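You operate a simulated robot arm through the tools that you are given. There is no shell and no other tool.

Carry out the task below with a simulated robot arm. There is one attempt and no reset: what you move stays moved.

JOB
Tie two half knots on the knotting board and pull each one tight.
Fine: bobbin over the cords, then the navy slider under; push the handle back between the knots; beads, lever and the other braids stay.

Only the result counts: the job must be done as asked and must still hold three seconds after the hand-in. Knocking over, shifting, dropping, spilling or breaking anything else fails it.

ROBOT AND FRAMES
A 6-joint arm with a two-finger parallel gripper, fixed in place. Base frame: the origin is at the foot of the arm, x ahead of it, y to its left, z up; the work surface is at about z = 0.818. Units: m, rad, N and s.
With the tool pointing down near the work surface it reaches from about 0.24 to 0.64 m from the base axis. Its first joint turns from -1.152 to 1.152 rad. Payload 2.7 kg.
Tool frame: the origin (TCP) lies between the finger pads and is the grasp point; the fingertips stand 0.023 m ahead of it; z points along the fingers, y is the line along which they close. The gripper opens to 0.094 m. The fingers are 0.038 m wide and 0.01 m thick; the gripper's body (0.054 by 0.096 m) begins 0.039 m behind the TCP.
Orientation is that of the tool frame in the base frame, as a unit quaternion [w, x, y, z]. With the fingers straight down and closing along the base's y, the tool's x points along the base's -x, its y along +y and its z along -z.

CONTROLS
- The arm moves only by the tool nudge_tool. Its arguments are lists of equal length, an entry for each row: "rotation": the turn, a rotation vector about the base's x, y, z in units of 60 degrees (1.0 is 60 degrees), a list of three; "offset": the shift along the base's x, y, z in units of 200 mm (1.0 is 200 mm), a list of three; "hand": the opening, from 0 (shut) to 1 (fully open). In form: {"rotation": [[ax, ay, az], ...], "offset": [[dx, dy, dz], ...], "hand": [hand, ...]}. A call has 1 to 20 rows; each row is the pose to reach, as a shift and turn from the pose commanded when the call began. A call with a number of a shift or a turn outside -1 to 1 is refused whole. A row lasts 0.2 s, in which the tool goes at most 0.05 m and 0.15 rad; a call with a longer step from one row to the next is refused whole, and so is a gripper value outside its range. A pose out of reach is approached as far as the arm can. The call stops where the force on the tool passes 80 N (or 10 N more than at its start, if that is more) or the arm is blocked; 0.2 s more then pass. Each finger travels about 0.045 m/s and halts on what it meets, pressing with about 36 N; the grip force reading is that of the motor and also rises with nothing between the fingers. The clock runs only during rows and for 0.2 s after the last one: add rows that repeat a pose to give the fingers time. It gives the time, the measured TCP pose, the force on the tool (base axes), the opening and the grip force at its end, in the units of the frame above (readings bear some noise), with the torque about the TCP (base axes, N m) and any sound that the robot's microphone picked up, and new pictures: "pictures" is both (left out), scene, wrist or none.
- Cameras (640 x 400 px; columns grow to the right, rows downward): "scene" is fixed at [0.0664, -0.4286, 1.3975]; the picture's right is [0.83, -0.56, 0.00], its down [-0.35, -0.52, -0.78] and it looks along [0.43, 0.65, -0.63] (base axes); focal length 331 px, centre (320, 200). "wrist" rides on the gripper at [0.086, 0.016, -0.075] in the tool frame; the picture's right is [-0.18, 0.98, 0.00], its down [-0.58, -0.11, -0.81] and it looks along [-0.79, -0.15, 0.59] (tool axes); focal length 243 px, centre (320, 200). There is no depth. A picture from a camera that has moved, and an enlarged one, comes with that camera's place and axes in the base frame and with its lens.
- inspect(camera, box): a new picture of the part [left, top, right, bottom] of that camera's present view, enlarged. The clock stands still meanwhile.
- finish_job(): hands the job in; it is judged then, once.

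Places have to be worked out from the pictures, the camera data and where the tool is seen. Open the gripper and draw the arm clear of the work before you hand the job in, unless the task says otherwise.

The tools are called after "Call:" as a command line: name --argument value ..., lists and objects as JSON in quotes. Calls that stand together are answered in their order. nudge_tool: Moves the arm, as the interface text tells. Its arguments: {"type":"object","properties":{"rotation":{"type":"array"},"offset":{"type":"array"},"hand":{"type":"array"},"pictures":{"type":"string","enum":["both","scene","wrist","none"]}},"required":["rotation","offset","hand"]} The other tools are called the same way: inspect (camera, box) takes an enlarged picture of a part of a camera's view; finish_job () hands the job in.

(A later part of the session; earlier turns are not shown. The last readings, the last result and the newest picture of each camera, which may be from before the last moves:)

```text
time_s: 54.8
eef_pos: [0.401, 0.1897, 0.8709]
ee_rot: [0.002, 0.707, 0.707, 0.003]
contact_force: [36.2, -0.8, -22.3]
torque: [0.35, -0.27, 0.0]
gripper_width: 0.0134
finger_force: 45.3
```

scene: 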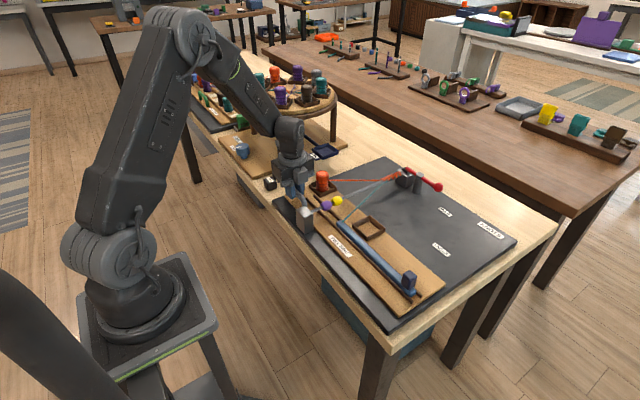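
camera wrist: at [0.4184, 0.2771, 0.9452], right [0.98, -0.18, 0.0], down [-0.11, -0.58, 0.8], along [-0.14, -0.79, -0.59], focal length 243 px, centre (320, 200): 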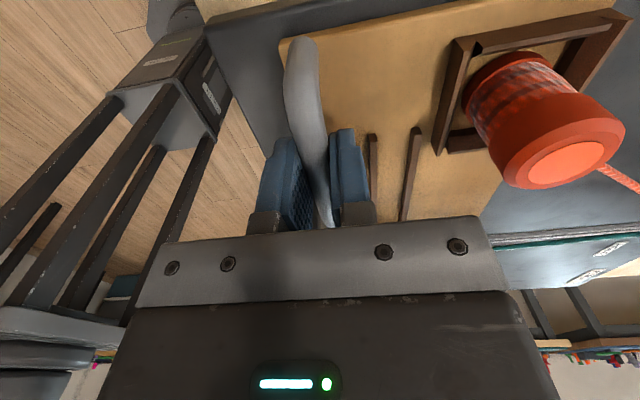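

The force rises without motion, so the plate is at its stop and the first half knot is pulled tight. Now I'll push the handle back to where it started.

Call:
nudge_tool --rotation '[[0, 0, 0], [0, 0, 0], [0, 0, 0], [0, 0, 0], [0, 0, 0], [0, 0, 0], [0, 0, 0], [0, 0, 0], [0, 0, 0], [0, 0, 0], [0, 0, 0]]' --offset '[[0.01, 0, 0], [0.03, 0, 0], [0.06, 0, 0], [0.09, 0, 0], [0.12, 0, 0], [0.15, 0, 0], [0.18, 0, 0], [0.21, 0, 0], [0.23, 0, 0], [0.245, 0, 0], [0.245, 0, 0]]' --hand '[0.05, 0.05, 0.05, 0.05, 0.05, 0.05, 0.05, 0.05, 0.05, 0.05, 0.05]'

Call:
inspect --camera "scene" --box '[340, 150, 420, 200]'

Call:
inspect --camera "scene" --box '[270, 140, 430, 240]'

```text
time_s: 57.2
eef_pos: [0.4465, 0.1887, 0.8714]
ee_rot: [-0.001, 0.707, 0.707, -0.002]
contact_force: [-17.5, 14.6, 8.0]
torque: [1.57, 0.2, 0.08]
gripper_width: 0.0136
finger_force: 45.1
camera wrist: at [0.4646, 0.2773, 0.9448], right [0.98, -0.18, 0.0], down [-0.11, -0.58, 0.81], along [-0.15, -0.79, -0.59], focal length 243 px, centre (320, 200)
```

scene: 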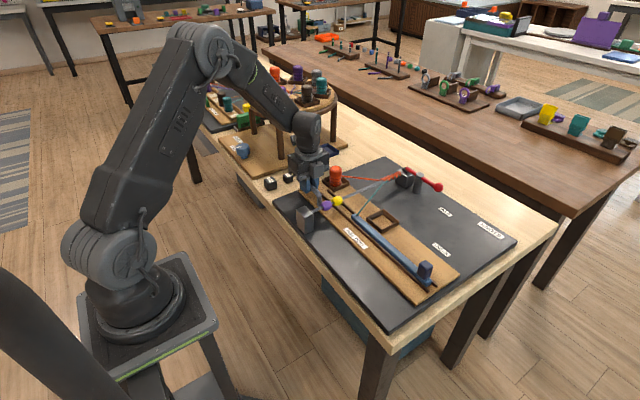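
wrist: 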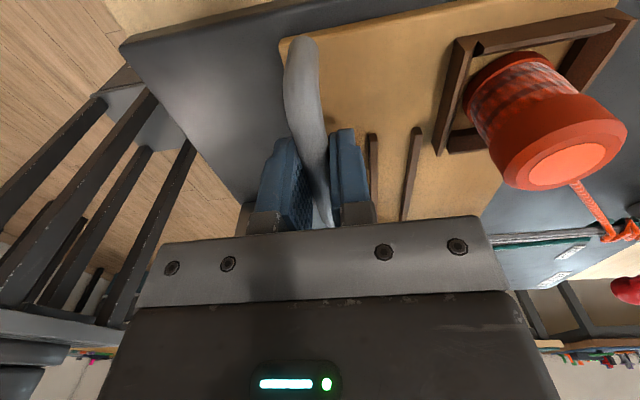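

```text
8.00 times, centred on (380, 175) of scene
camera zoom: at [0.0658, -0.4284, 1.3976], right [0.83, -0.56, 0.0], down [-0.35, -0.52, -0.78], along [0.43, 0.65, -0.63], focal length 2647 px, centre (-160, 400)
```

zoom: 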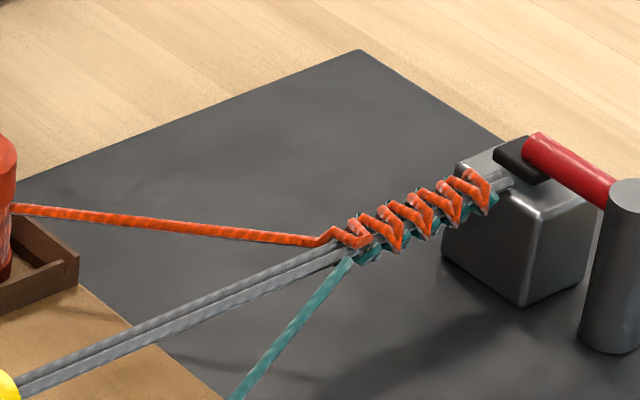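

```text
4.00 times, centred on (350, 190) of scene
camera zoom: at [0.0658, -0.4284, 1.3976], right [0.83, -0.56, 0.0], down [-0.35, -0.52, -0.78], along [0.43, 0.65, -0.63], focal length 1323 px, centre (200, 240)
```

zoom: 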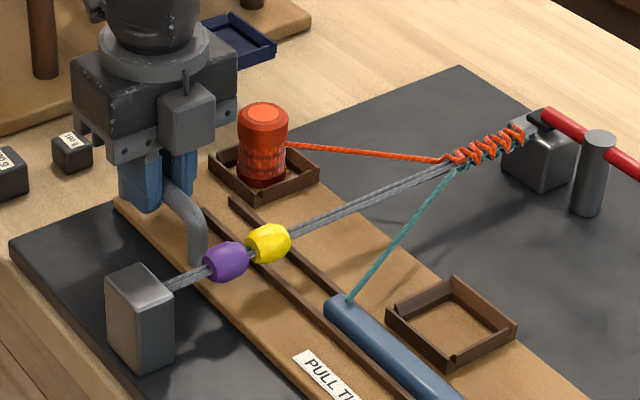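

The first knot stayed tight and the plate is nearly back. I'll push 1.5 mm more to confirm it's at the rear stop.

Call:
nudge_tool --rotation '[[0, 0, 0], [0, 0, 0], [0, 0, 0]]' --offset '[[0.004, 0, 0], [0.008, 0, 0], [0.008, 0, 0]]' --hand '[0.05, 0.05, 0.05]' --pictures "none"

```text
time_s: 58.0
eef_pos: [0.4466, 0.1902, 0.8718]
ee_rot: [-0.002, 0.707, 0.707, -0.003]
contact_force: [-27.5, 18.7, -1.5]
torque: [0.22, 0.25, 0.02]
gripper_width: 0.0134
finger_force: 45.0
```

It's at the rear stop. I'll relieve the push, open, lift clear and begin turning back.

Call:
nudge_tool --rotation '[[0, 0, 0], [0, 0, 0], [0, 0, 0], [0, 0, 0], [0, 0, 0], [0, 0, 0], [0, 0, 0], [0, 0, 0], [0, 0, 0.13], [0, 0, 0.26], [0, 0, 0.39], [0, 0, 0.52], [0, 0, 0.65], [0, 0, 0.78], [0, 0, 0.9], [0, 0, 1.0]]' --offset '[[-0.008, 0, 0], [-0.008, 0, 0], [-0.008, 0, 0], [-0.008, 0, 0.04], [-0.008, 0, 0.12], [-0.008, 0, 0.25], [-0.008, 0, 0.4], [-0.008, 0, 0.55], [0.05, 0, 0.65], [0.12, 0, 0.65], [0.2, 0, 0.65], [0.28, 0, 0.65], [0.36, 0, 0.65], [0.42, 0, 0.65], [0.45, 0, 0.65], [0.455, 0.03, 0.65]]' --hand '[0.05, 0.2, 0.32, 0.32, 0.32, 0.32, 0.32, 0.32, 0.4, 0.5, 0.5, 0.5, 0.5, 0.5, 0.5, 0.5]' --pictures "scene"

Call:
nudge_tool --rotation '[[0, 0, 0.12], [0, 0, 0.24], [0, 0, 0.36], [0, 0, 0.48], [0, 0, 0.5], [0, 0, 0.5]]' --offset '[[0, 0, -0.05], [0, 0, -0.1], [0, 0, -0.15], [0, 0, -0.15], [0, 0, -0.15], [0, 0, -0.15]]' --hand '[0.51, 0.51, 0.51, 0.51, 0.51, 0.51]'

Call:
inspect --camera "wrist" --box '[160, 0, 480, 200]'

Call:
inspect --camera "scene" --box '[270, 140, 430, 240]'

```text
time_s: 61.4
eef_pos: [0.5392, 0.1948, 1.0029]
ee_rot: [-0.001, 0.258, 0.966, 0.0]
contact_force: [0.0, -0.4, 0.1]
torque: [-0.02, -0.02, -0.02]
gripper_width: 0.0468
finger_force: 0.1
```

scene: 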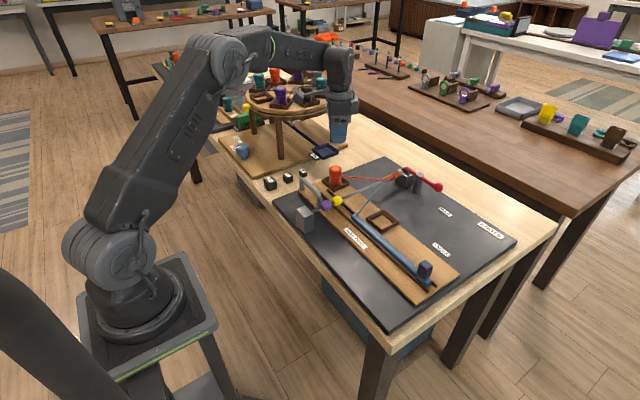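

```text
time_s: 62.8
eef_pos: [0.5385, 0.196, 0.9729]
ee_rot: [0.0, -0.001, 1.0, 0.001]
contact_force: [0.7, 0.4, 0.0]
torque: [0.03, -0.01, -0.01]
gripper_width: 0.048
finger_force: 0.0
camera wrist: at [0.4539, 0.2129, 1.0455], right [0.18, 0.98, 0.0], down [0.58, -0.11, 0.81], along [0.79, -0.15, -0.59], focal length 243 px, centre (320, 200)
```

scene: 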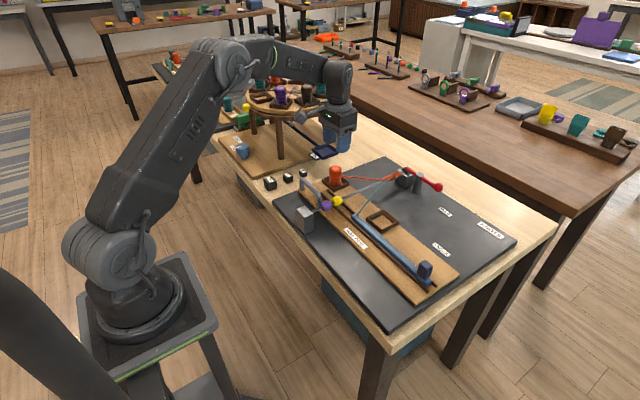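
wrist: 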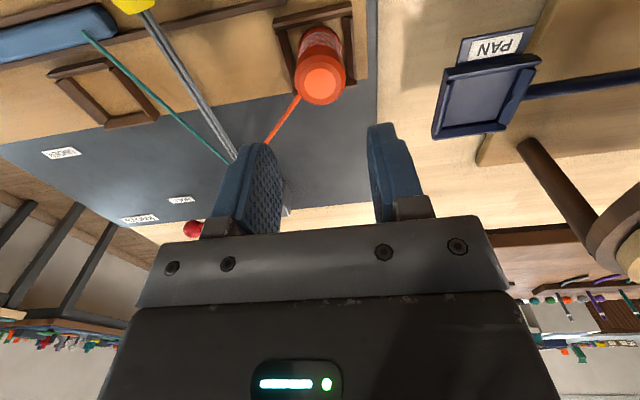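

```text
2.00 times, centred on (320, 100) of wrist
camera zoom: at [0.4539, 0.2129, 1.0455], right [0.18, 0.98, 0.0], down [0.58, -0.11, 0.81], along [0.79, -0.15, -0.59], focal length 485 px, centre (320, 400)
```

zoom: 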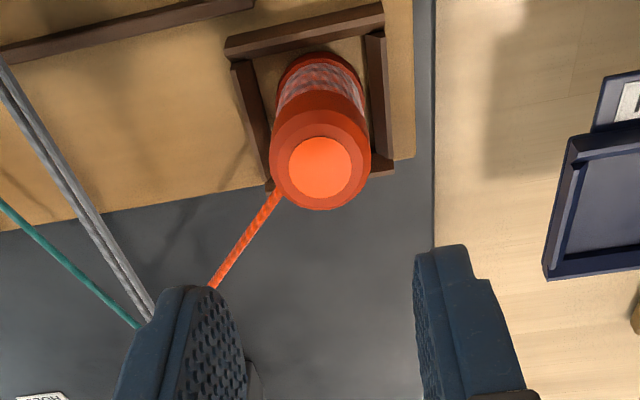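

```text
4.00 times, centred on (350, 190) of scene
camera zoom: at [0.0664, -0.4286, 1.3975], right [0.83, -0.56, 0.0], down [-0.35, -0.52, -0.78], along [0.43, 0.65, -0.63], focal length 1323 px, centre (200, 240)
```

zoom: 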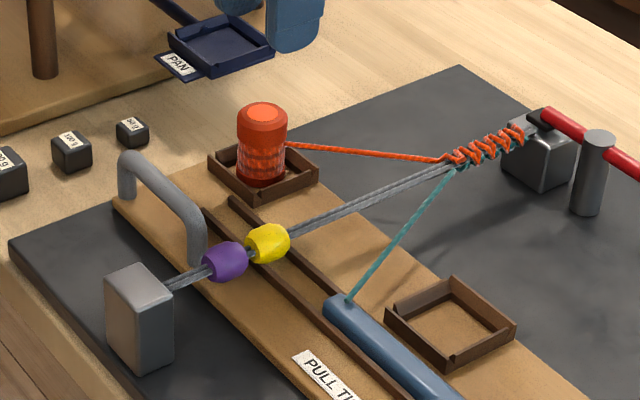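

The bobbin in the left cradle is at about (0.537, 0.197), right under the tool. I'll descend to z≈0.872 with the 48 mm opening and check the forces.

Call:
nudge_tool --rotation '[[0, 0, 0], [0, 0, 0], [0, 0, 0], [0, 0, 0], [0, 0, 0], [0, 0, 0], [0, 0, 0], [0, 0, 0]]' --offset '[[0, 0, -0.1], [0, 0, -0.2], [0, 0, -0.3], [0, 0, -0.38], [0, 0, -0.44], [0, 0, -0.48], [0, 0, -0.505], [0, 0, -0.505]]' --hand '[0.51, 0.51, 0.51, 0.51, 0.51, 0.51, 0.51, 0.51]'

Call:
inspect --camera "wrist" --box '[200, 40, 440, 240]'

```text
time_s: 64.6
eef_pos: [0.5391, 0.1963, 0.8699]
ee_rot: [0.001, 0.0, 1.0, 0.0]
contact_force: [0.4, -0.5, -1.1]
torque: [0.0, 0.04, -0.02]
gripper_width: 0.048
finger_force: 0.2
camera wrist: at [0.4549, 0.2133, 0.9437], right [0.18, 0.98, 0.0], down [0.58, -0.11, 0.81], along [0.79, -0.15, -0.59], focal length 243 px, centre (320, 200)
```

scene: 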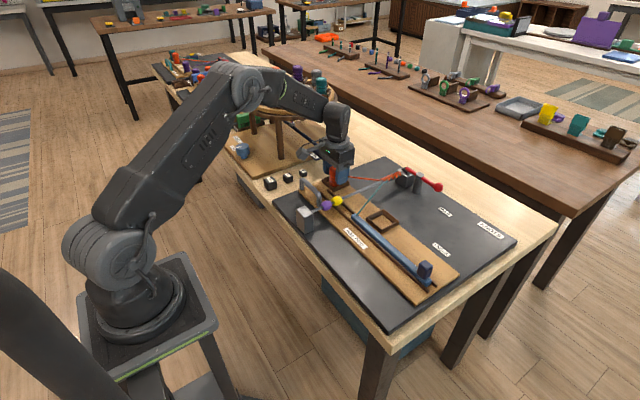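
wrist: 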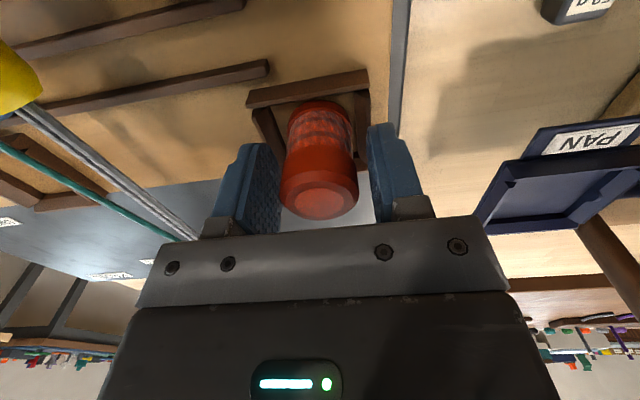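

```text
2.00 times, centred on (320, 140) of wrist
camera zoom: at [0.4549, 0.2133, 0.9437], right [0.18, 0.98, 0.0], down [0.58, -0.11, 0.81], along [0.79, -0.15, -0.59], focal length 485 px, centre (320, 320)
```

zoom: 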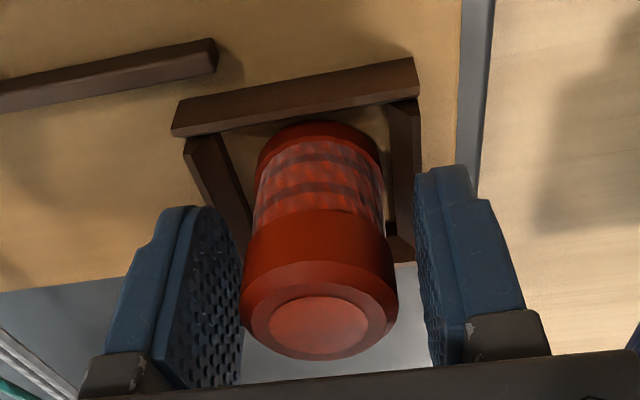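

There's no contact, but the bobbin is about 2.5 mm toward -y of the finger midpoint. I'll shift, close, and lift 10 mm slowly.

Call:
nudge_tool --rotation '[[0, 0, 0], [0, 0, 0], [0, 0, 0], [0, 0, 0], [0, 0, 0], [0, 0, 0], [0, 0, 0], [0, 0, 0], [0, 0, 0], [0, 0, 0], [0, 0, 0], [0, 0, 0]]' --offset '[[0, -0.012, 0], [0, -0.012, 0], [0, -0.012, 0], [0, -0.012, 0], [0, -0.012, 0], [0, -0.012, 0], [0, -0.012, 0], [0, -0.012, 0.01], [0, -0.012, 0.02], [0, -0.012, 0.035], [0, -0.012, 0.05], [0, -0.012, 0.05]]' --hand '[0.51, 0.4, 0.3, 0.2, 0.1, 0.1, 0.1, 0.1, 0.1, 0.1, 0.1, 0.1]'

```text
time_s: 67.2
eef_pos: [0.5402, 0.1923, 0.8807]
ee_rot: [0.001, 0.0, 1.0, -0.001]
contact_force: [-1.0, 0.3, -0.1]
torque: [-0.01, -0.03, 0.01]
gripper_width: 0.0345
finger_force: 35.8
camera wrist: at [0.4551, 0.2098, 0.9536], right [0.18, 0.98, 0.0], down [0.58, -0.11, 0.81], along [0.79, -0.15, -0.59], focal length 243 px, centre (320, 200)
```

scene: 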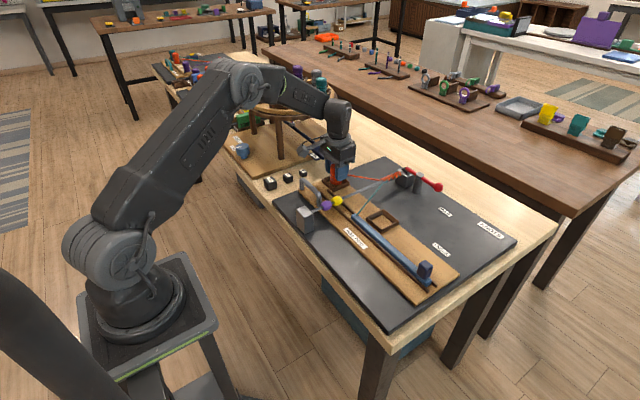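
wrist: 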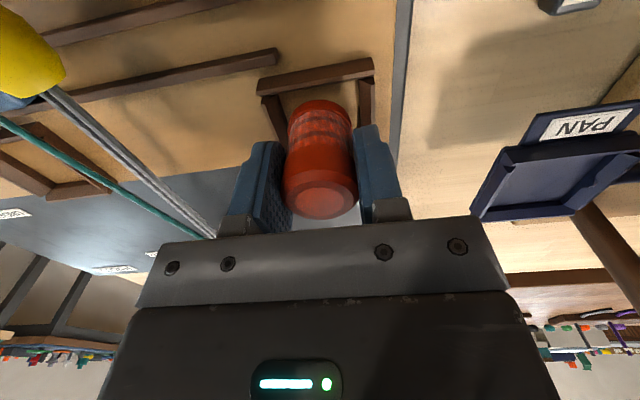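

The bobbin is lifting well. I'll raise it slowly to about z 0.95.

Call:
nudge_tool --rotation '[[0, 0, 0], [0, 0, 0], [0, 0, 0], [0, 0, 0], [0, 0, 0], [0, 0, 0], [0, 0, 0], [0, 0, 0], [0, 0, 0], [0, 0, 0], [0, 0, 0], [0, 0, 0]]' --offset '[[0, 0, 0.02], [0, 0, 0.05], [0, 0, 0.08], [0, 0, 0.12], [0, 0, 0.16], [0, 0, 0.2], [0, 0, 0.24], [0, 0, 0.28], [0, 0, 0.31], [0, 0, 0.34], [0, 0, 0.35], [0, 0, 0.35]]' --hand '[0.1, 0.1, 0.1, 0.1, 0.1, 0.1, 0.1, 0.1, 0.1, 0.1, 0.1, 0.1]' --pictures "none"

Call:
nudge_tool --rotation '[[0, 0, 0], [0, 0, 0], [0, 0, 0], [0, 0, 0], [0, 0, 0], [0, 0, 0], [0, 0, 0], [0, 0, 0], [0, 0, 0], [0, 0, 0], [0, 0, 0], [0, 0, 0], [0, 0, 0], [0, 0, 0], [0, 0, 0]]' --offset '[[0, -0.03, 0], [0, -0.08, 0], [0, -0.16, 0], [0, -0.24, 0], [0, -0.32, 0], [0, -0.4, 0], [0, -0.48, 0], [0, -0.56, 0], [0, -0.64, 0], [0, -0.72, 0], [0, -0.8, 0], [0, -0.88, 0], [0, -0.95, 0], [0, -0.985, 0], [0, -0.985, 0]]' --hand '[0.1, 0.1, 0.1, 0.1, 0.1, 0.1, 0.1, 0.1, 0.1, 0.1, 0.1, 0.1, 0.1, 0.1, 0.1]'

Call:
inspect --camera "wrist" --box '[160, 0, 480, 200]'

Call:
inspect --camera "scene" --box '[300, 140, 460, 240]'

```text
time_s: 69.8
eef_pos: [0.54, 0.1941, 0.9507]
ee_rot: [0.001, 0.0, 1.0, -0.001]
contact_force: [-0.3, 0.1, -1.4]
torque: [0.01, 0.01, 0.01]
gripper_width: 0.0346
finger_force: 35.9
```

```text
time_s: 73.0
eef_pos: [0.5417, -0.0036, 0.9504]
ee_rot: [0.001, 0.001, 1.0, 0.001]
contact_force: [-0.7, 0.6, -0.9]
torque: [-0.01, 0.02, 0.0]
gripper_width: 0.0347
finger_force: 36.1
camera wrist: at [0.4565, 0.0118, 1.025], right [0.18, 0.98, 0.0], down [0.58, -0.11, 0.81], along [0.79, -0.15, -0.59], focal length 243 px, centre (320, 200)
```

scene: 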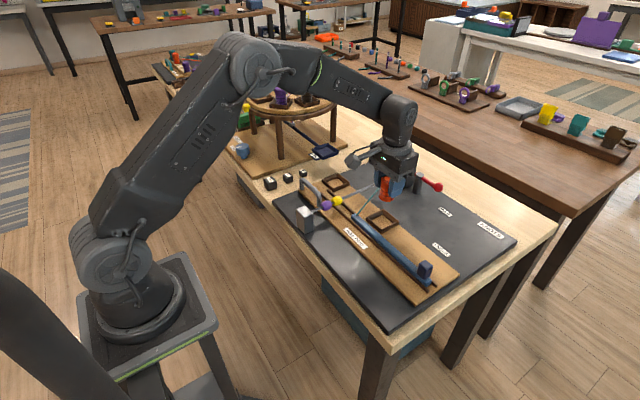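
wrist: 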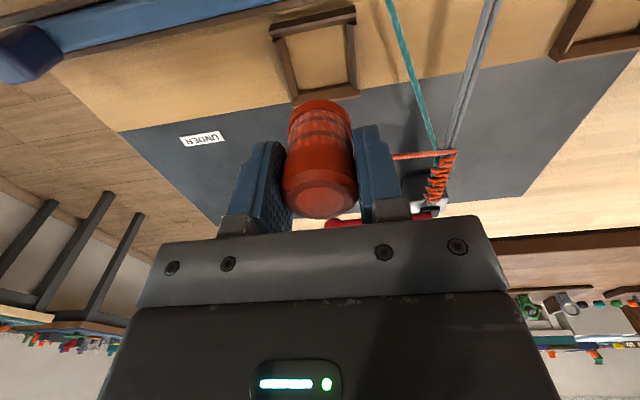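

```text
2.00 times, centred on (320, 100) of wrist
camera zoom: at [0.4565, 0.0118, 1.025], right [0.18, 0.98, 0.0], down [0.58, -0.11, 0.81], along [0.79, -0.15, -0.59], focal length 485 px, centre (320, 400)
```

zoom: 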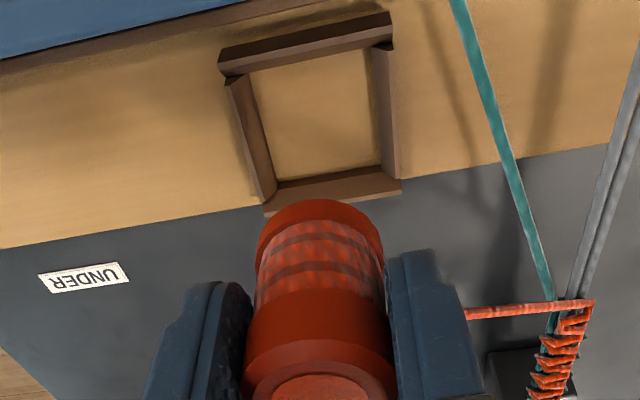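

```text
4.00 times, centred on (380, 190) of scene
camera zoom: at [0.0664, -0.4287, 1.3975], right [0.83, -0.56, 0.0], down [-0.35, -0.52, -0.78], along [0.43, 0.65, -0.63], focal length 1323 px, centre (80, 240)
```

zoom: 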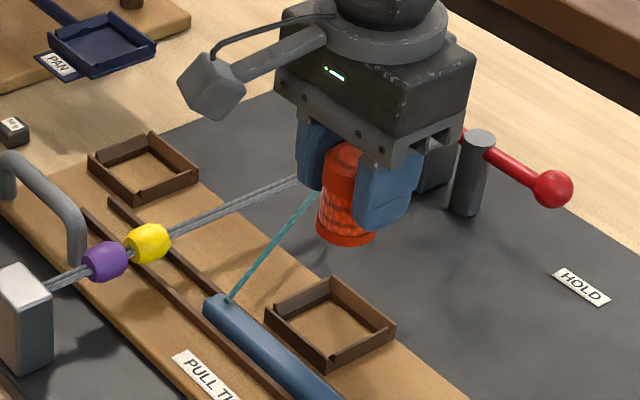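

The bobbin is back over the right-hand cradle and lined up, with its thread over the cords again. I'll lower it to just above the cradle and then seat it.

Call:
nudge_tool --rotation '[[0, 0, 0], [0, 0, 0], [0, 0, 0], [0, 0, 0], [0, 0, 0], [0, 0, 0], [0, 0, 0]]' --offset '[[-0.005, 0, -0.03], [-0.005, 0, -0.08], [-0.005, 0, -0.14], [-0.005, 0, -0.2], [-0.005, 0, -0.25], [-0.005, 0, -0.275], [-0.005, 0, -0.275]]' --hand '[0.1, 0.1, 0.1, 0.1, 0.1, 0.1, 0.1]'

Call:
inspect --camera "scene" --box '[350, 170, 430, 220]'

Call:
inspect --camera "wrist" --box '[240, 30, 400, 130]'

```text
time_s: 74.6
eef_pos: [0.5389, -0.003, 0.8947]
ee_rot: [0.0, -0.001, 1.0, 0.0]
contact_force: [0.0, -0.5, -0.8]
torque: [-0.02, 0.0, -0.01]
gripper_width: 0.0347
finger_force: 36.1
camera wrist: at [0.4535, 0.0138, 0.9685], right [0.18, 0.98, 0.0], down [0.58, -0.11, 0.81], along [0.79, -0.15, -0.59], focal length 243 px, centre (320, 200)
```

scene: 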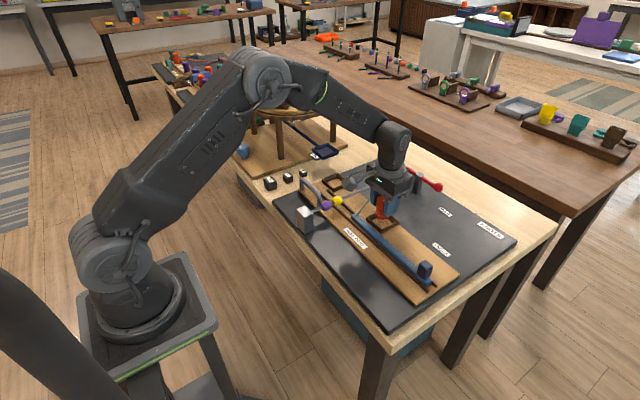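
wrist: 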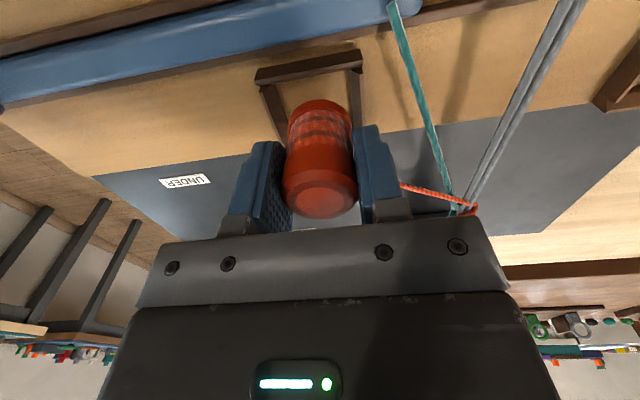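

```text
8.00 times, centred on (390, 195) of scene
camera zoom: at [0.0664, -0.4286, 1.3975], right [0.83, -0.56, 0.0], down [-0.35, -0.52, -0.78], along [0.43, 0.65, -0.63], focal length 2647 px, centre (-240, 240)
```

zoom: 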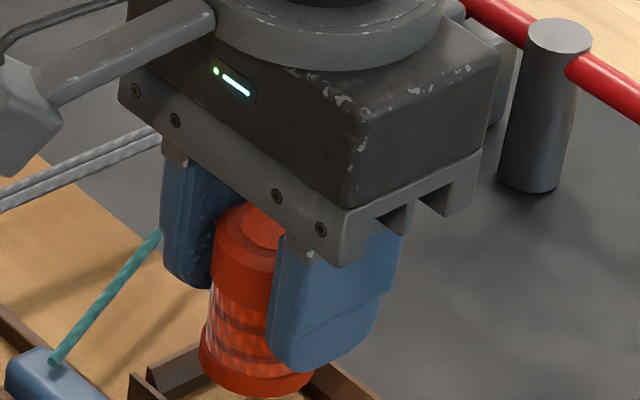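

```text
4.00 times, centred on (320, 80) of wrist
camera zoom: at [0.4535, 0.0138, 0.9685], right [0.18, 0.98, 0.0], down [0.58, -0.11, 0.81], along [0.79, -0.15, -0.59], focal length 970 px, centre (320, 680)
```

zoom: 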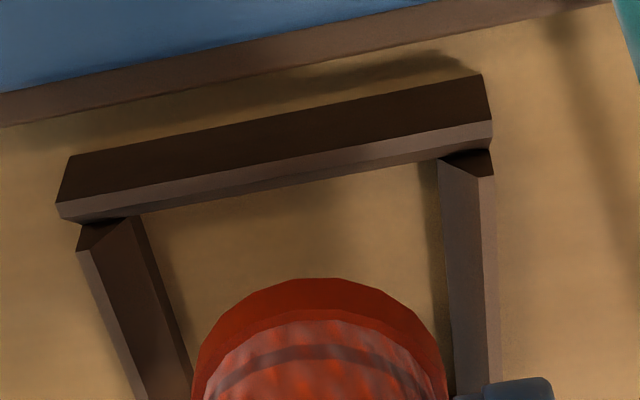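

Compared with the earlier seated position, the bobbin should go about 3.5 mm toward +x and 2 mm toward -y. I'll make that correction and seat it.

Call:
nudge_tool --rotation '[[0, 0, 0], [0, 0, 0], [0, 0, 0], [0, 0, 0], [0, 0, 0], [0, 0, 0], [0, 0, 0], [0, 0, 0]]' --offset '[[0.018, -0.01, 0], [0.018, -0.01, -0.02], [0.018, -0.01, -0.045], [0.018, -0.01, -0.07], [0.018, -0.01, -0.09], [0.018, -0.01, -0.105], [0.018, -0.01, -0.113], [0.018, -0.01, -0.113]]' --hand '[0.1, 0.1, 0.1, 0.1, 0.1, 0.1, 0.1, 0.1]'

Call:
inspect --camera "wrist" --box '[240, 30, 400, 130]'

Call:
inspect --camera "scene" --box '[350, 180, 430, 230]'

```text
time_s: 76.4
eef_pos: [0.5426, -0.0053, 0.8705]
ee_rot: [0.001, -0.001, 1.0, 0.0]
contact_force: [0.0, -1.1, -0.4]
torque: [0.0, 0.02, 0.0]
gripper_width: 0.0345
finger_force: 36.0
camera wrist: at [0.4578, 0.0109, 0.9458], right [0.18, 0.98, 0.0], down [0.58, -0.11, 0.81], along [0.79, -0.15, -0.59], focal length 243 px, centre (320, 200)
```

scene: 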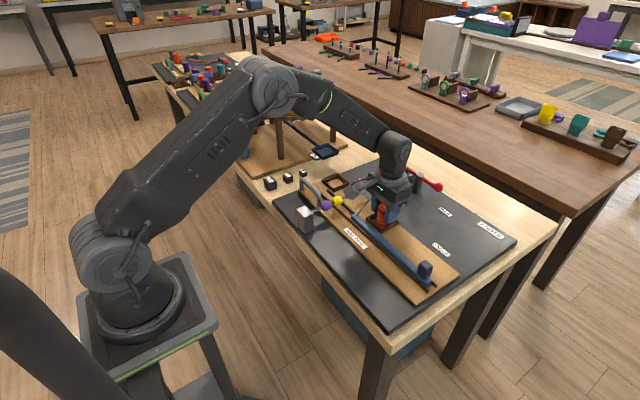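
wrist: 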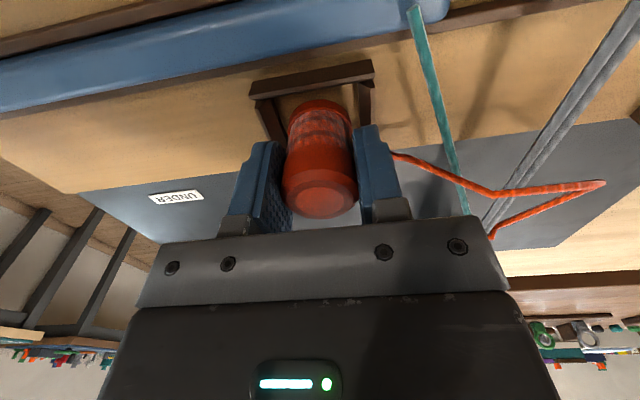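

```text
4.00 times, centred on (320, 80) of wrist
camera zoom: at [0.4578, 0.0109, 0.9458], right [0.18, 0.98, 0.0], down [0.58, -0.11, 0.81], along [0.79, -0.15, -0.59], focal length 970 px, centre (320, 680)
```

zoom: 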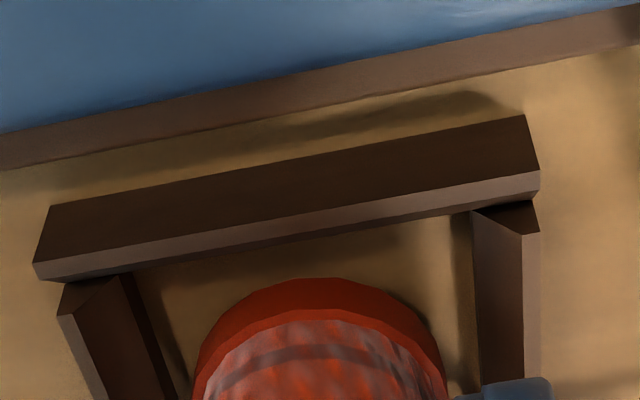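

```text
8.00 times, centred on (390, 205) of scene
camera zoom: at [0.0664, -0.4286, 1.3975], right [0.83, -0.56, 0.0], down [-0.35, -0.52, -0.78], along [0.43, 0.65, -0.63], focal length 2647 px, centre (-240, 160)
```

zoom: 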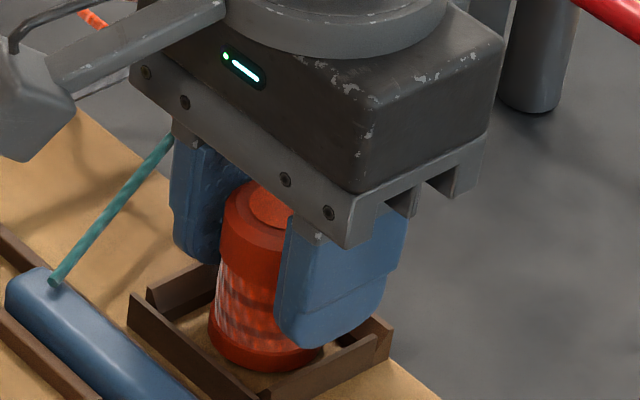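

The bobbin is seated and its thread loop lies over the cords again. I'll release and lift.

Call:
nudge_tool --rotation '[[0, 0, 0], [0, 0, 0], [0, 0, 0], [0, 0, 0], [0, 0, 0], [0, 0, 0], [0, 0, 0], [0, 0, 0], [0, 0, 0], [0, 0, 0]]' --offset '[[0, 0, 0], [0, 0, 0], [0, 0, 0], [0, 0, 0.03], [0, 0, 0.08], [0, 0, 0.15], [0, 0, 0.25], [0, 0, 0.4], [0, 0, 0.5], [0, 0, 0.5]]' --hand '[0.4, 0.5, 0.5, 0.5, 0.5, 0.5, 0.5, 0.5, 0.5, 0.5]'

Call:
inspect --camera "scene" --box '[300, 150, 460, 250]'

```text
time_s: 78.6
eef_pos: [0.5413, -0.0044, 0.9725]
ee_rot: [0.0, -0.001, 1.0, 0.001]
contact_force: [0.0, -0.1, -0.1]
torque: [0.01, 0.0, 0.02]
gripper_width: 0.047
finger_force: 0.0
camera wrist: at [0.457, 0.0123, 1.0465], right [0.18, 0.98, 0.0], down [0.58, -0.11, 0.81], along [0.79, -0.15, -0.59], focal length 243 px, centre (320, 200)
```

scene: 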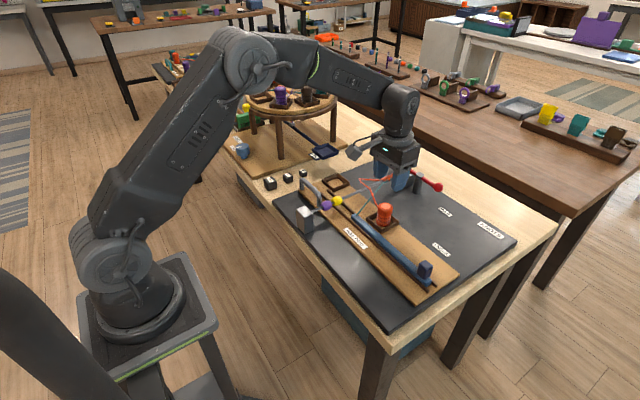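
wrist: 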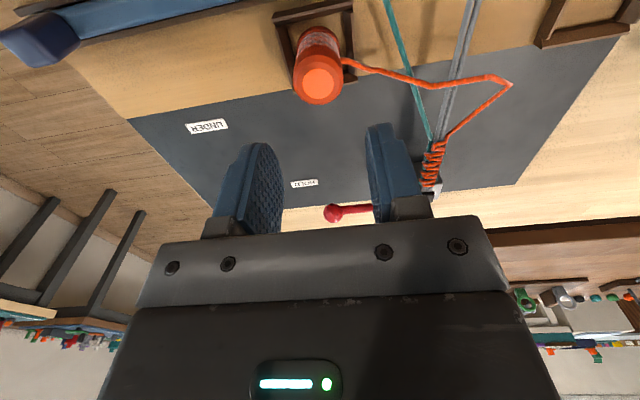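

```text
4.00 times, centred on (380, 200) of scene
camera zoom: at [0.0664, -0.4286, 1.3975], right [0.83, -0.56, 0.0], down [-0.35, -0.52, -0.78], along [0.43, 0.65, -0.63], focal length 1323 px, centre (80, 200)
```

zoom: 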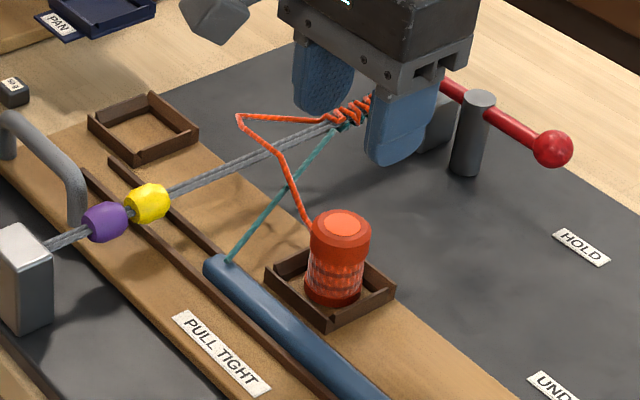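

Next the slider goes back. I'll move above the knob at about (0.486, -0.186).

Call:
nudge_tool --rotation '[[0, 0, 0], [0, 0, 0], [0, 0, 0], [0, 0, 0], [0, 0, 0], [0, 0, 0], [0, 0, 0]]' --offset '[[-0.03, -0.12, 0], [-0.09, -0.3, 0], [-0.15, -0.5, 0], [-0.21, -0.7, 0], [-0.26, -0.85, 0], [-0.275, -0.908, -0.05], [-0.275, -0.908, -0.1]]' --hand '[0.5, 0.5, 0.5, 0.5, 0.5, 0.5, 0.5]'

Call:
inspect --camera "wrist" --box '[160, 0, 480, 200]'

```text
time_s: 80.2
eef_pos: [0.4865, -0.1855, 0.9527]
ee_rot: [0.0, 0.0, 1.0, 0.0]
contact_force: [0.3, -0.1, 0.5]
torque: [0.0, 0.0, 0.04]
gripper_width: 0.0471
finger_force: 0.0
camera wrist: at [0.4023, -0.1694, 1.0263], right [0.18, 0.98, 0.0], down [0.58, -0.11, 0.81], along [0.79, -0.15, -0.59], focal length 243 px, centre (320, 200)
```

scene: 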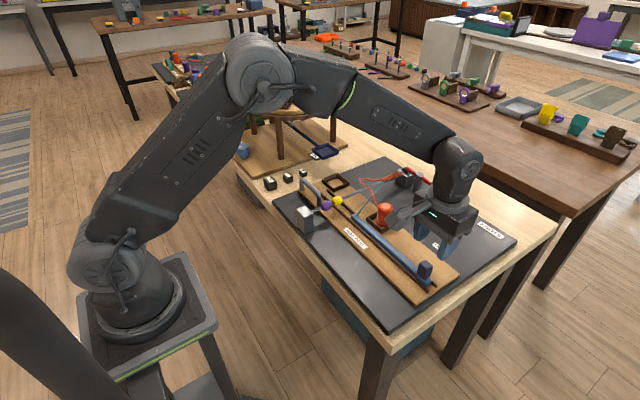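
wrist: 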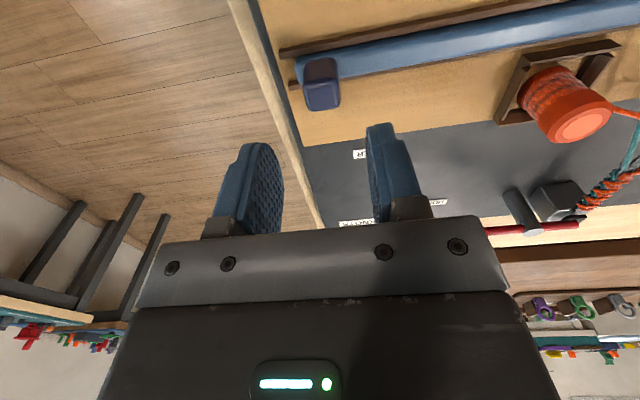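

```text
2.00 times, centred on (320, 100) of wrist
camera zoom: at [0.4023, -0.1694, 1.0263], right [0.18, 0.98, 0.0], down [0.58, -0.11, 0.81], along [0.79, -0.15, -0.59], focal length 485 px, centre (320, 400)
```

zoom: 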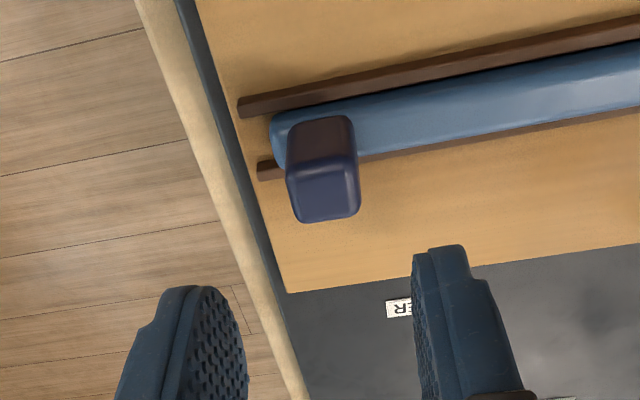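

The knob is at about (0.486, -0.184). I'll shift 2 mm, descend to z≈0.881 and grip.

Call:
nudge_tool --rotation '[[0, 0, 0], [0, 0, 0], [0, 0, 0], [0, 0, 0], [0, 0, 0], [0, 0, 0], [0, 0, 0], [0, 0, 0], [0, 0, 0], [0, 0, 0], [0, 0, 0], [0, 0, 0]]' --offset '[[0, 0.008, -0.08], [0, 0.008, -0.16], [0, 0.008, -0.24], [0, 0.008, -0.31], [0, 0.008, -0.345], [0, 0.008, -0.355], [0, 0.008, -0.355], [0, 0.008, -0.355], [0, 0.008, -0.355], [0, 0.008, -0.355], [0, 0.008, -0.355], [0, 0.008, -0.355]]' --hand '[0.5, 0.5, 0.5, 0.5, 0.5, 0.5, 0.5, 0.4, 0.3, 0.2, 0.1, 0.1]'

```text
time_s: 82.8
eef_pos: [0.4861, -0.1842, 0.8823]
ee_rot: [0.0, -0.001, 1.0, 0.0]
contact_force: [0.2, 6.9, 0.1]
torque: [0.07, 0.05, -0.03]
gripper_width: 0.0234
finger_force: 44.7
camera wrist: at [0.402, -0.1687, 0.9558], right [0.18, 0.98, 0.0], down [0.58, -0.11, 0.81], along [0.79, -0.15, -0.59], focal length 243 px, centre (320, 200)
```

scene: 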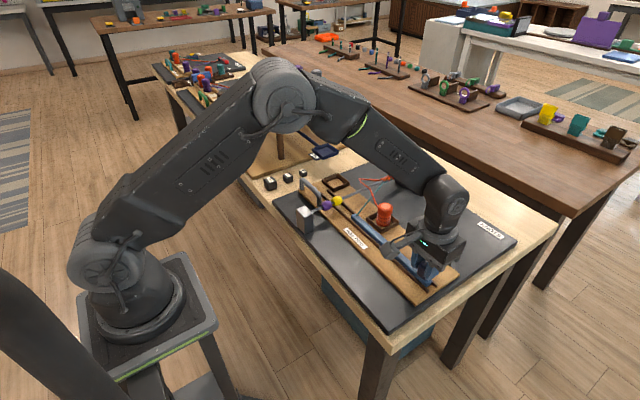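
wrist: 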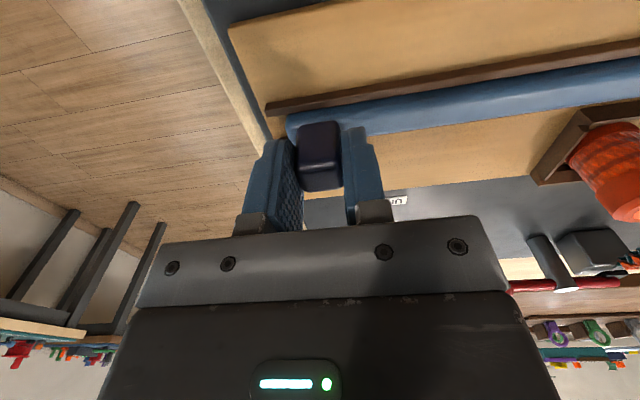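

The knob is gripped. I'll push the slider back toward +y, under the cords.

Call:
nudge_tool --rotation '[[0, 0, 0], [0, 0, 0], [0, 0, 0], [0, 0, 0], [0, 0, 0], [0, 0, 0], [0, 0, 0], [0, 0, 0], [0, 0, 0], [0, 0, 0], [0, 0, 0], [0, 0, 0], [0, 0, 0], [0, 0, 0]]' --offset '[[0, 0.02, 0], [0, 0.05, 0], [0, 0.09, 0], [0, 0.13, 0], [0, 0.17, 0], [0, 0.21, 0], [0, 0.25, 0], [0, 0.29, 0], [0, 0.33, 0], [0, 0.37, 0], [0, 0.41, 0], [0, 0.45, 0], [0, 0.49, 0], [0, 0.49, 0]]' --hand '[0.1, 0.1, 0.1, 0.1, 0.1, 0.1, 0.1, 0.1, 0.1, 0.1, 0.1, 0.1, 0.1, 0.1]'

Call:
inspect --camera "scene" --box '[280, 150, 440, 250]'

```text
time_s: 85.8
eef_pos: [0.4866, -0.0874, 0.8822]
ee_rot: [0.001, 0.0, 1.0, -0.001]
contact_force: [-3.5, 0.6, 1.7]
torque: [-0.02, 1.21, -0.01]
gripper_width: 0.0232
finger_force: 45.5
camera wrist: at [0.4021, -0.0705, 0.9558], right [0.18, 0.98, 0.0], down [0.58, -0.11, 0.81], along [0.79, -0.15, -0.59], focal length 243 px, centre (320, 200)
```

scene: 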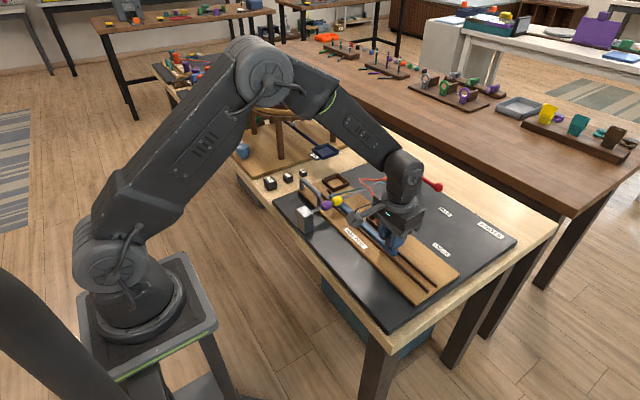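
wrist: 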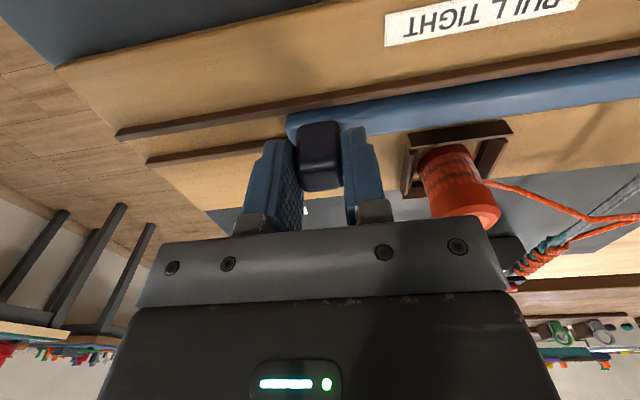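

```text
4.00 times, centred on (360, 200) of scene
camera zoom: at [0.0663, -0.4286, 1.3975], right [0.83, -0.56, 0.0], down [-0.35, -0.52, -0.78], along [0.43, 0.65, -0.63], focal length 1323 px, centre (160, 200)
```

zoom: 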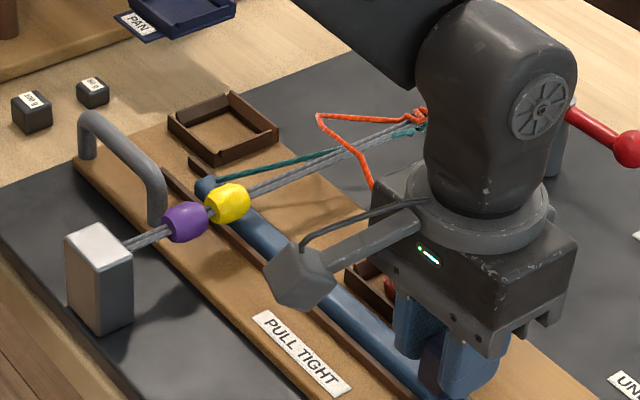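

The teal end has passed under to the left side. I'll continue to the end stop near y≈-0.062.

Call:
nudge_tool --rotation '[[0, 0, 0], [0, 0, 0], [0, 0, 0], [0, 0, 0], [0, 0, 0], [0, 0, 0]]' --offset '[[0, 0.03, 0], [0, 0.06, 0], [0, 0.09, 0], [0, 0.11, 0], [0, 0.12, 0], [0, 0.12, 0]]' --hand '[0.1, 0.1, 0.1, 0.1, 0.1, 0.1]' --pictures "none"

Call:
inspect --camera "scene" --box '[280, 150, 440, 250]'

```text
time_s: 87.2
eef_pos: [0.4873, -0.0649, 0.8813]
ee_rot: [0.001, 0.001, 1.0, 0.0]
contact_force: [-17.4, -5.0, 13.0]
torque: [-0.04, -0.92, 0.02]
gripper_width: 0.0235
finger_force: 45.1
```

```text
4.00 times, centred on (360, 200) of scene
camera zoom: at [0.0657, -0.4287, 1.3975], right [0.83, -0.56, 0.0], down [-0.35, -0.52, -0.78], along [0.43, 0.65, -0.63], focal length 1323 px, centre (160, 200)
```

zoom: 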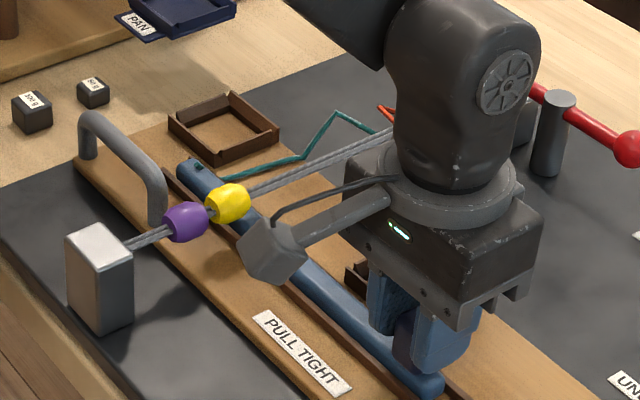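

The threads have re-formed into the second loose half knot. I'll push 2 mm more to confirm the stop.

Call:
nudge_tool --rotation '[[0, 0, 0], [0, 0, 0], [0, 0, 0]]' --offset '[[0, 0.006, 0], [0, 0.011, 0], [0, 0.011, 0]]' --hand '[0.1, 0.1, 0.1]' --pictures "none"

```text
time_s: 88.0
eef_pos: [0.4865, -0.0633, 0.8819]
ee_rot: [0.001, 0.001, 1.0, -0.001]
contact_force: [-8.8, -25.9, 18.8]
torque: [-0.29, 1.27, 0.01]
gripper_width: 0.0238
finger_force: 45.2
```

It's at the stop with 26 N. I'll relieve the push, release, lift, and turn -90° on the way to the handle.

Call:
nudge_tool --rotation '[[0, 0, 0], [0, 0, 0], [0, 0, 0], [0, 0, 0], [0, 0, 0], [0, 0, 0], [0, 0, 0], [0, 0, 0], [0, 0, -0.12], [0, 0, -0.24], [0, 0, -0.36], [0, 0, -0.48], [0, 0, -0.6], [0, 0, -0.72], [0, 0, -0.84], [0, 0, -0.96]]' --offset '[[0, -0.011, 0], [0, -0.011, 0], [0, -0.011, 0], [0, -0.011, 0], [0, -0.011, 0.05], [0, -0.011, 0.18], [0, -0.011, 0.35], [0, -0.011, 0.52], [0, 0.05, 0.6], [-0.03, 0.15, 0.6], [-0.06, 0.27, 0.6], [-0.09, 0.39, 0.6], [-0.12, 0.51, 0.6], [-0.15, 0.63, 0.6], [-0.17, 0.75, 0.6], [-0.19, 0.85, 0.6]]' --hand '[0.1, 0.3, 0.45, 0.5, 0.5, 0.5, 0.5, 0.5, 0.5, 0.5, 0.5, 0.5, 0.5, 0.5, 0.5, 0.5]' --pictures "scene"

Call:
inspect --camera "scene" --box '[280, 150, 440, 250]'

```text
time_s: 91.4
eef_pos: [0.4496, 0.1111, 1.0024]
ee_rot: [0.001, 0.483, 0.876, 0.001]
contact_force: [0.2, -0.1, -0.1]
torque: [-0.01, -0.06, 0.0]
gripper_width: 0.0471
finger_force: 0.0
```

scene: 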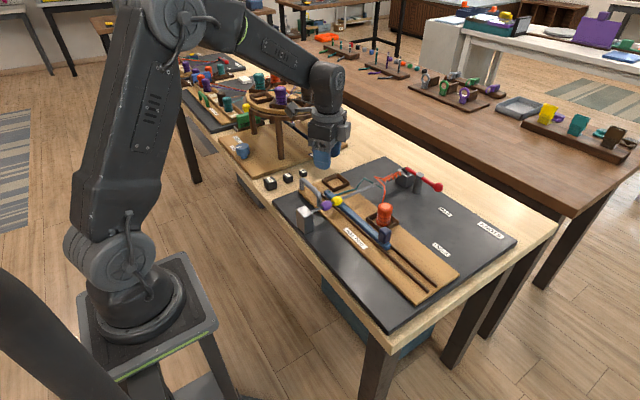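

```text
4.00 times, centred on (360, 200) of scene
camera zoom: at [0.0664, -0.4287, 1.3975], right [0.83, -0.56, 0.0], down [-0.35, -0.52, -0.78], along [0.43, 0.65, -0.63], focal length 1323 px, centre (160, 200)
```

zoom: 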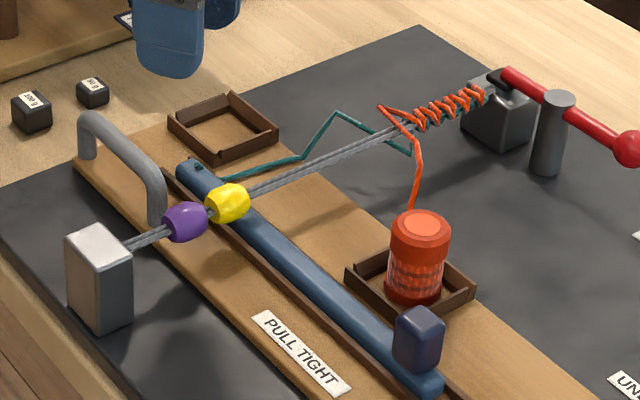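

The second loose half knot is laid. I'll finish the turn and come down over the handle to about z 0.90.

Call:
nudge_tool --rotation '[[0, 0, -0.1], [0, 0, -0.2], [0, 0, -0.3], [0, 0, -0.4], [0, 0, -0.48], [0, 0, -0.54], [0, 0, -0.54], [0, 0, -0.54], [0, 0, -0.54], [0, 0, -0.54], [0, 0, -0.54], [0, 0, -0.54]]' --offset '[[0, 0.08, 0], [0, 0.16, 0], [0, 0.24, 0], [0, 0.32, 0], [0, 0.38, 0], [0, 0.4, 0], [0, 0.4, -0.1], [0, 0.4, -0.2], [0, 0.4, -0.3], [0, 0.4, -0.4], [0, 0.4, -0.48], [0, 0.4, -0.5]]' --hand '[0.5, 0.4, 0.32, 0.32, 0.32, 0.32, 0.32, 0.32, 0.32, 0.32, 0.32, 0.32]'

Call:
inspect --camera "wrist" --box '[160, 0, 480, 200]'

```text
time_s: 94.0
eef_pos: [0.448, 0.1882, 0.899]
ee_rot: [0.001, 0.707, 0.707, 0.0]
contact_force: [-0.4, -0.4, -0.4]
torque: [-0.03, 0.01, -0.02]
gripper_width: 0.0299
finger_force: 0.1
camera wrist: at [0.4663, 0.2762, 0.9742], right [0.98, -0.18, 0.0], down [-0.11, -0.58, 0.81], along [-0.15, -0.79, -0.59], focal length 243 px, centre (320, 200)
```

scene: 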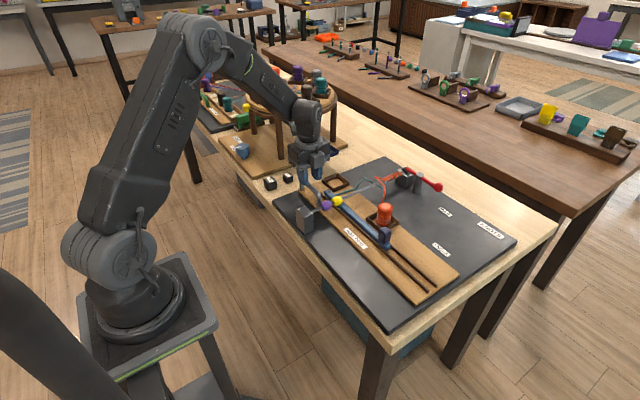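
wrist: 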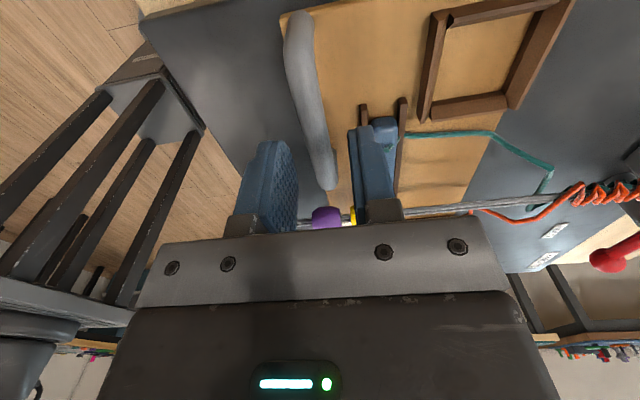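

```text
2.00 times, centred on (320, 100) of wrist
camera zoom: at [0.4663, 0.2762, 0.9742], right [0.98, -0.18, 0.0], down [-0.11, -0.58, 0.81], along [-0.15, -0.79, -0.59], focal length 485 px, centre (320, 400)
```

zoom: 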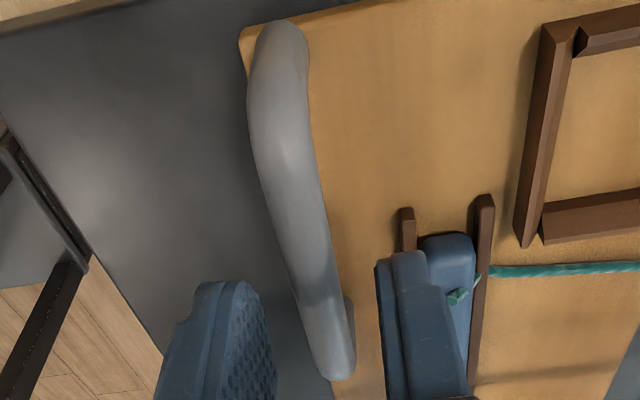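

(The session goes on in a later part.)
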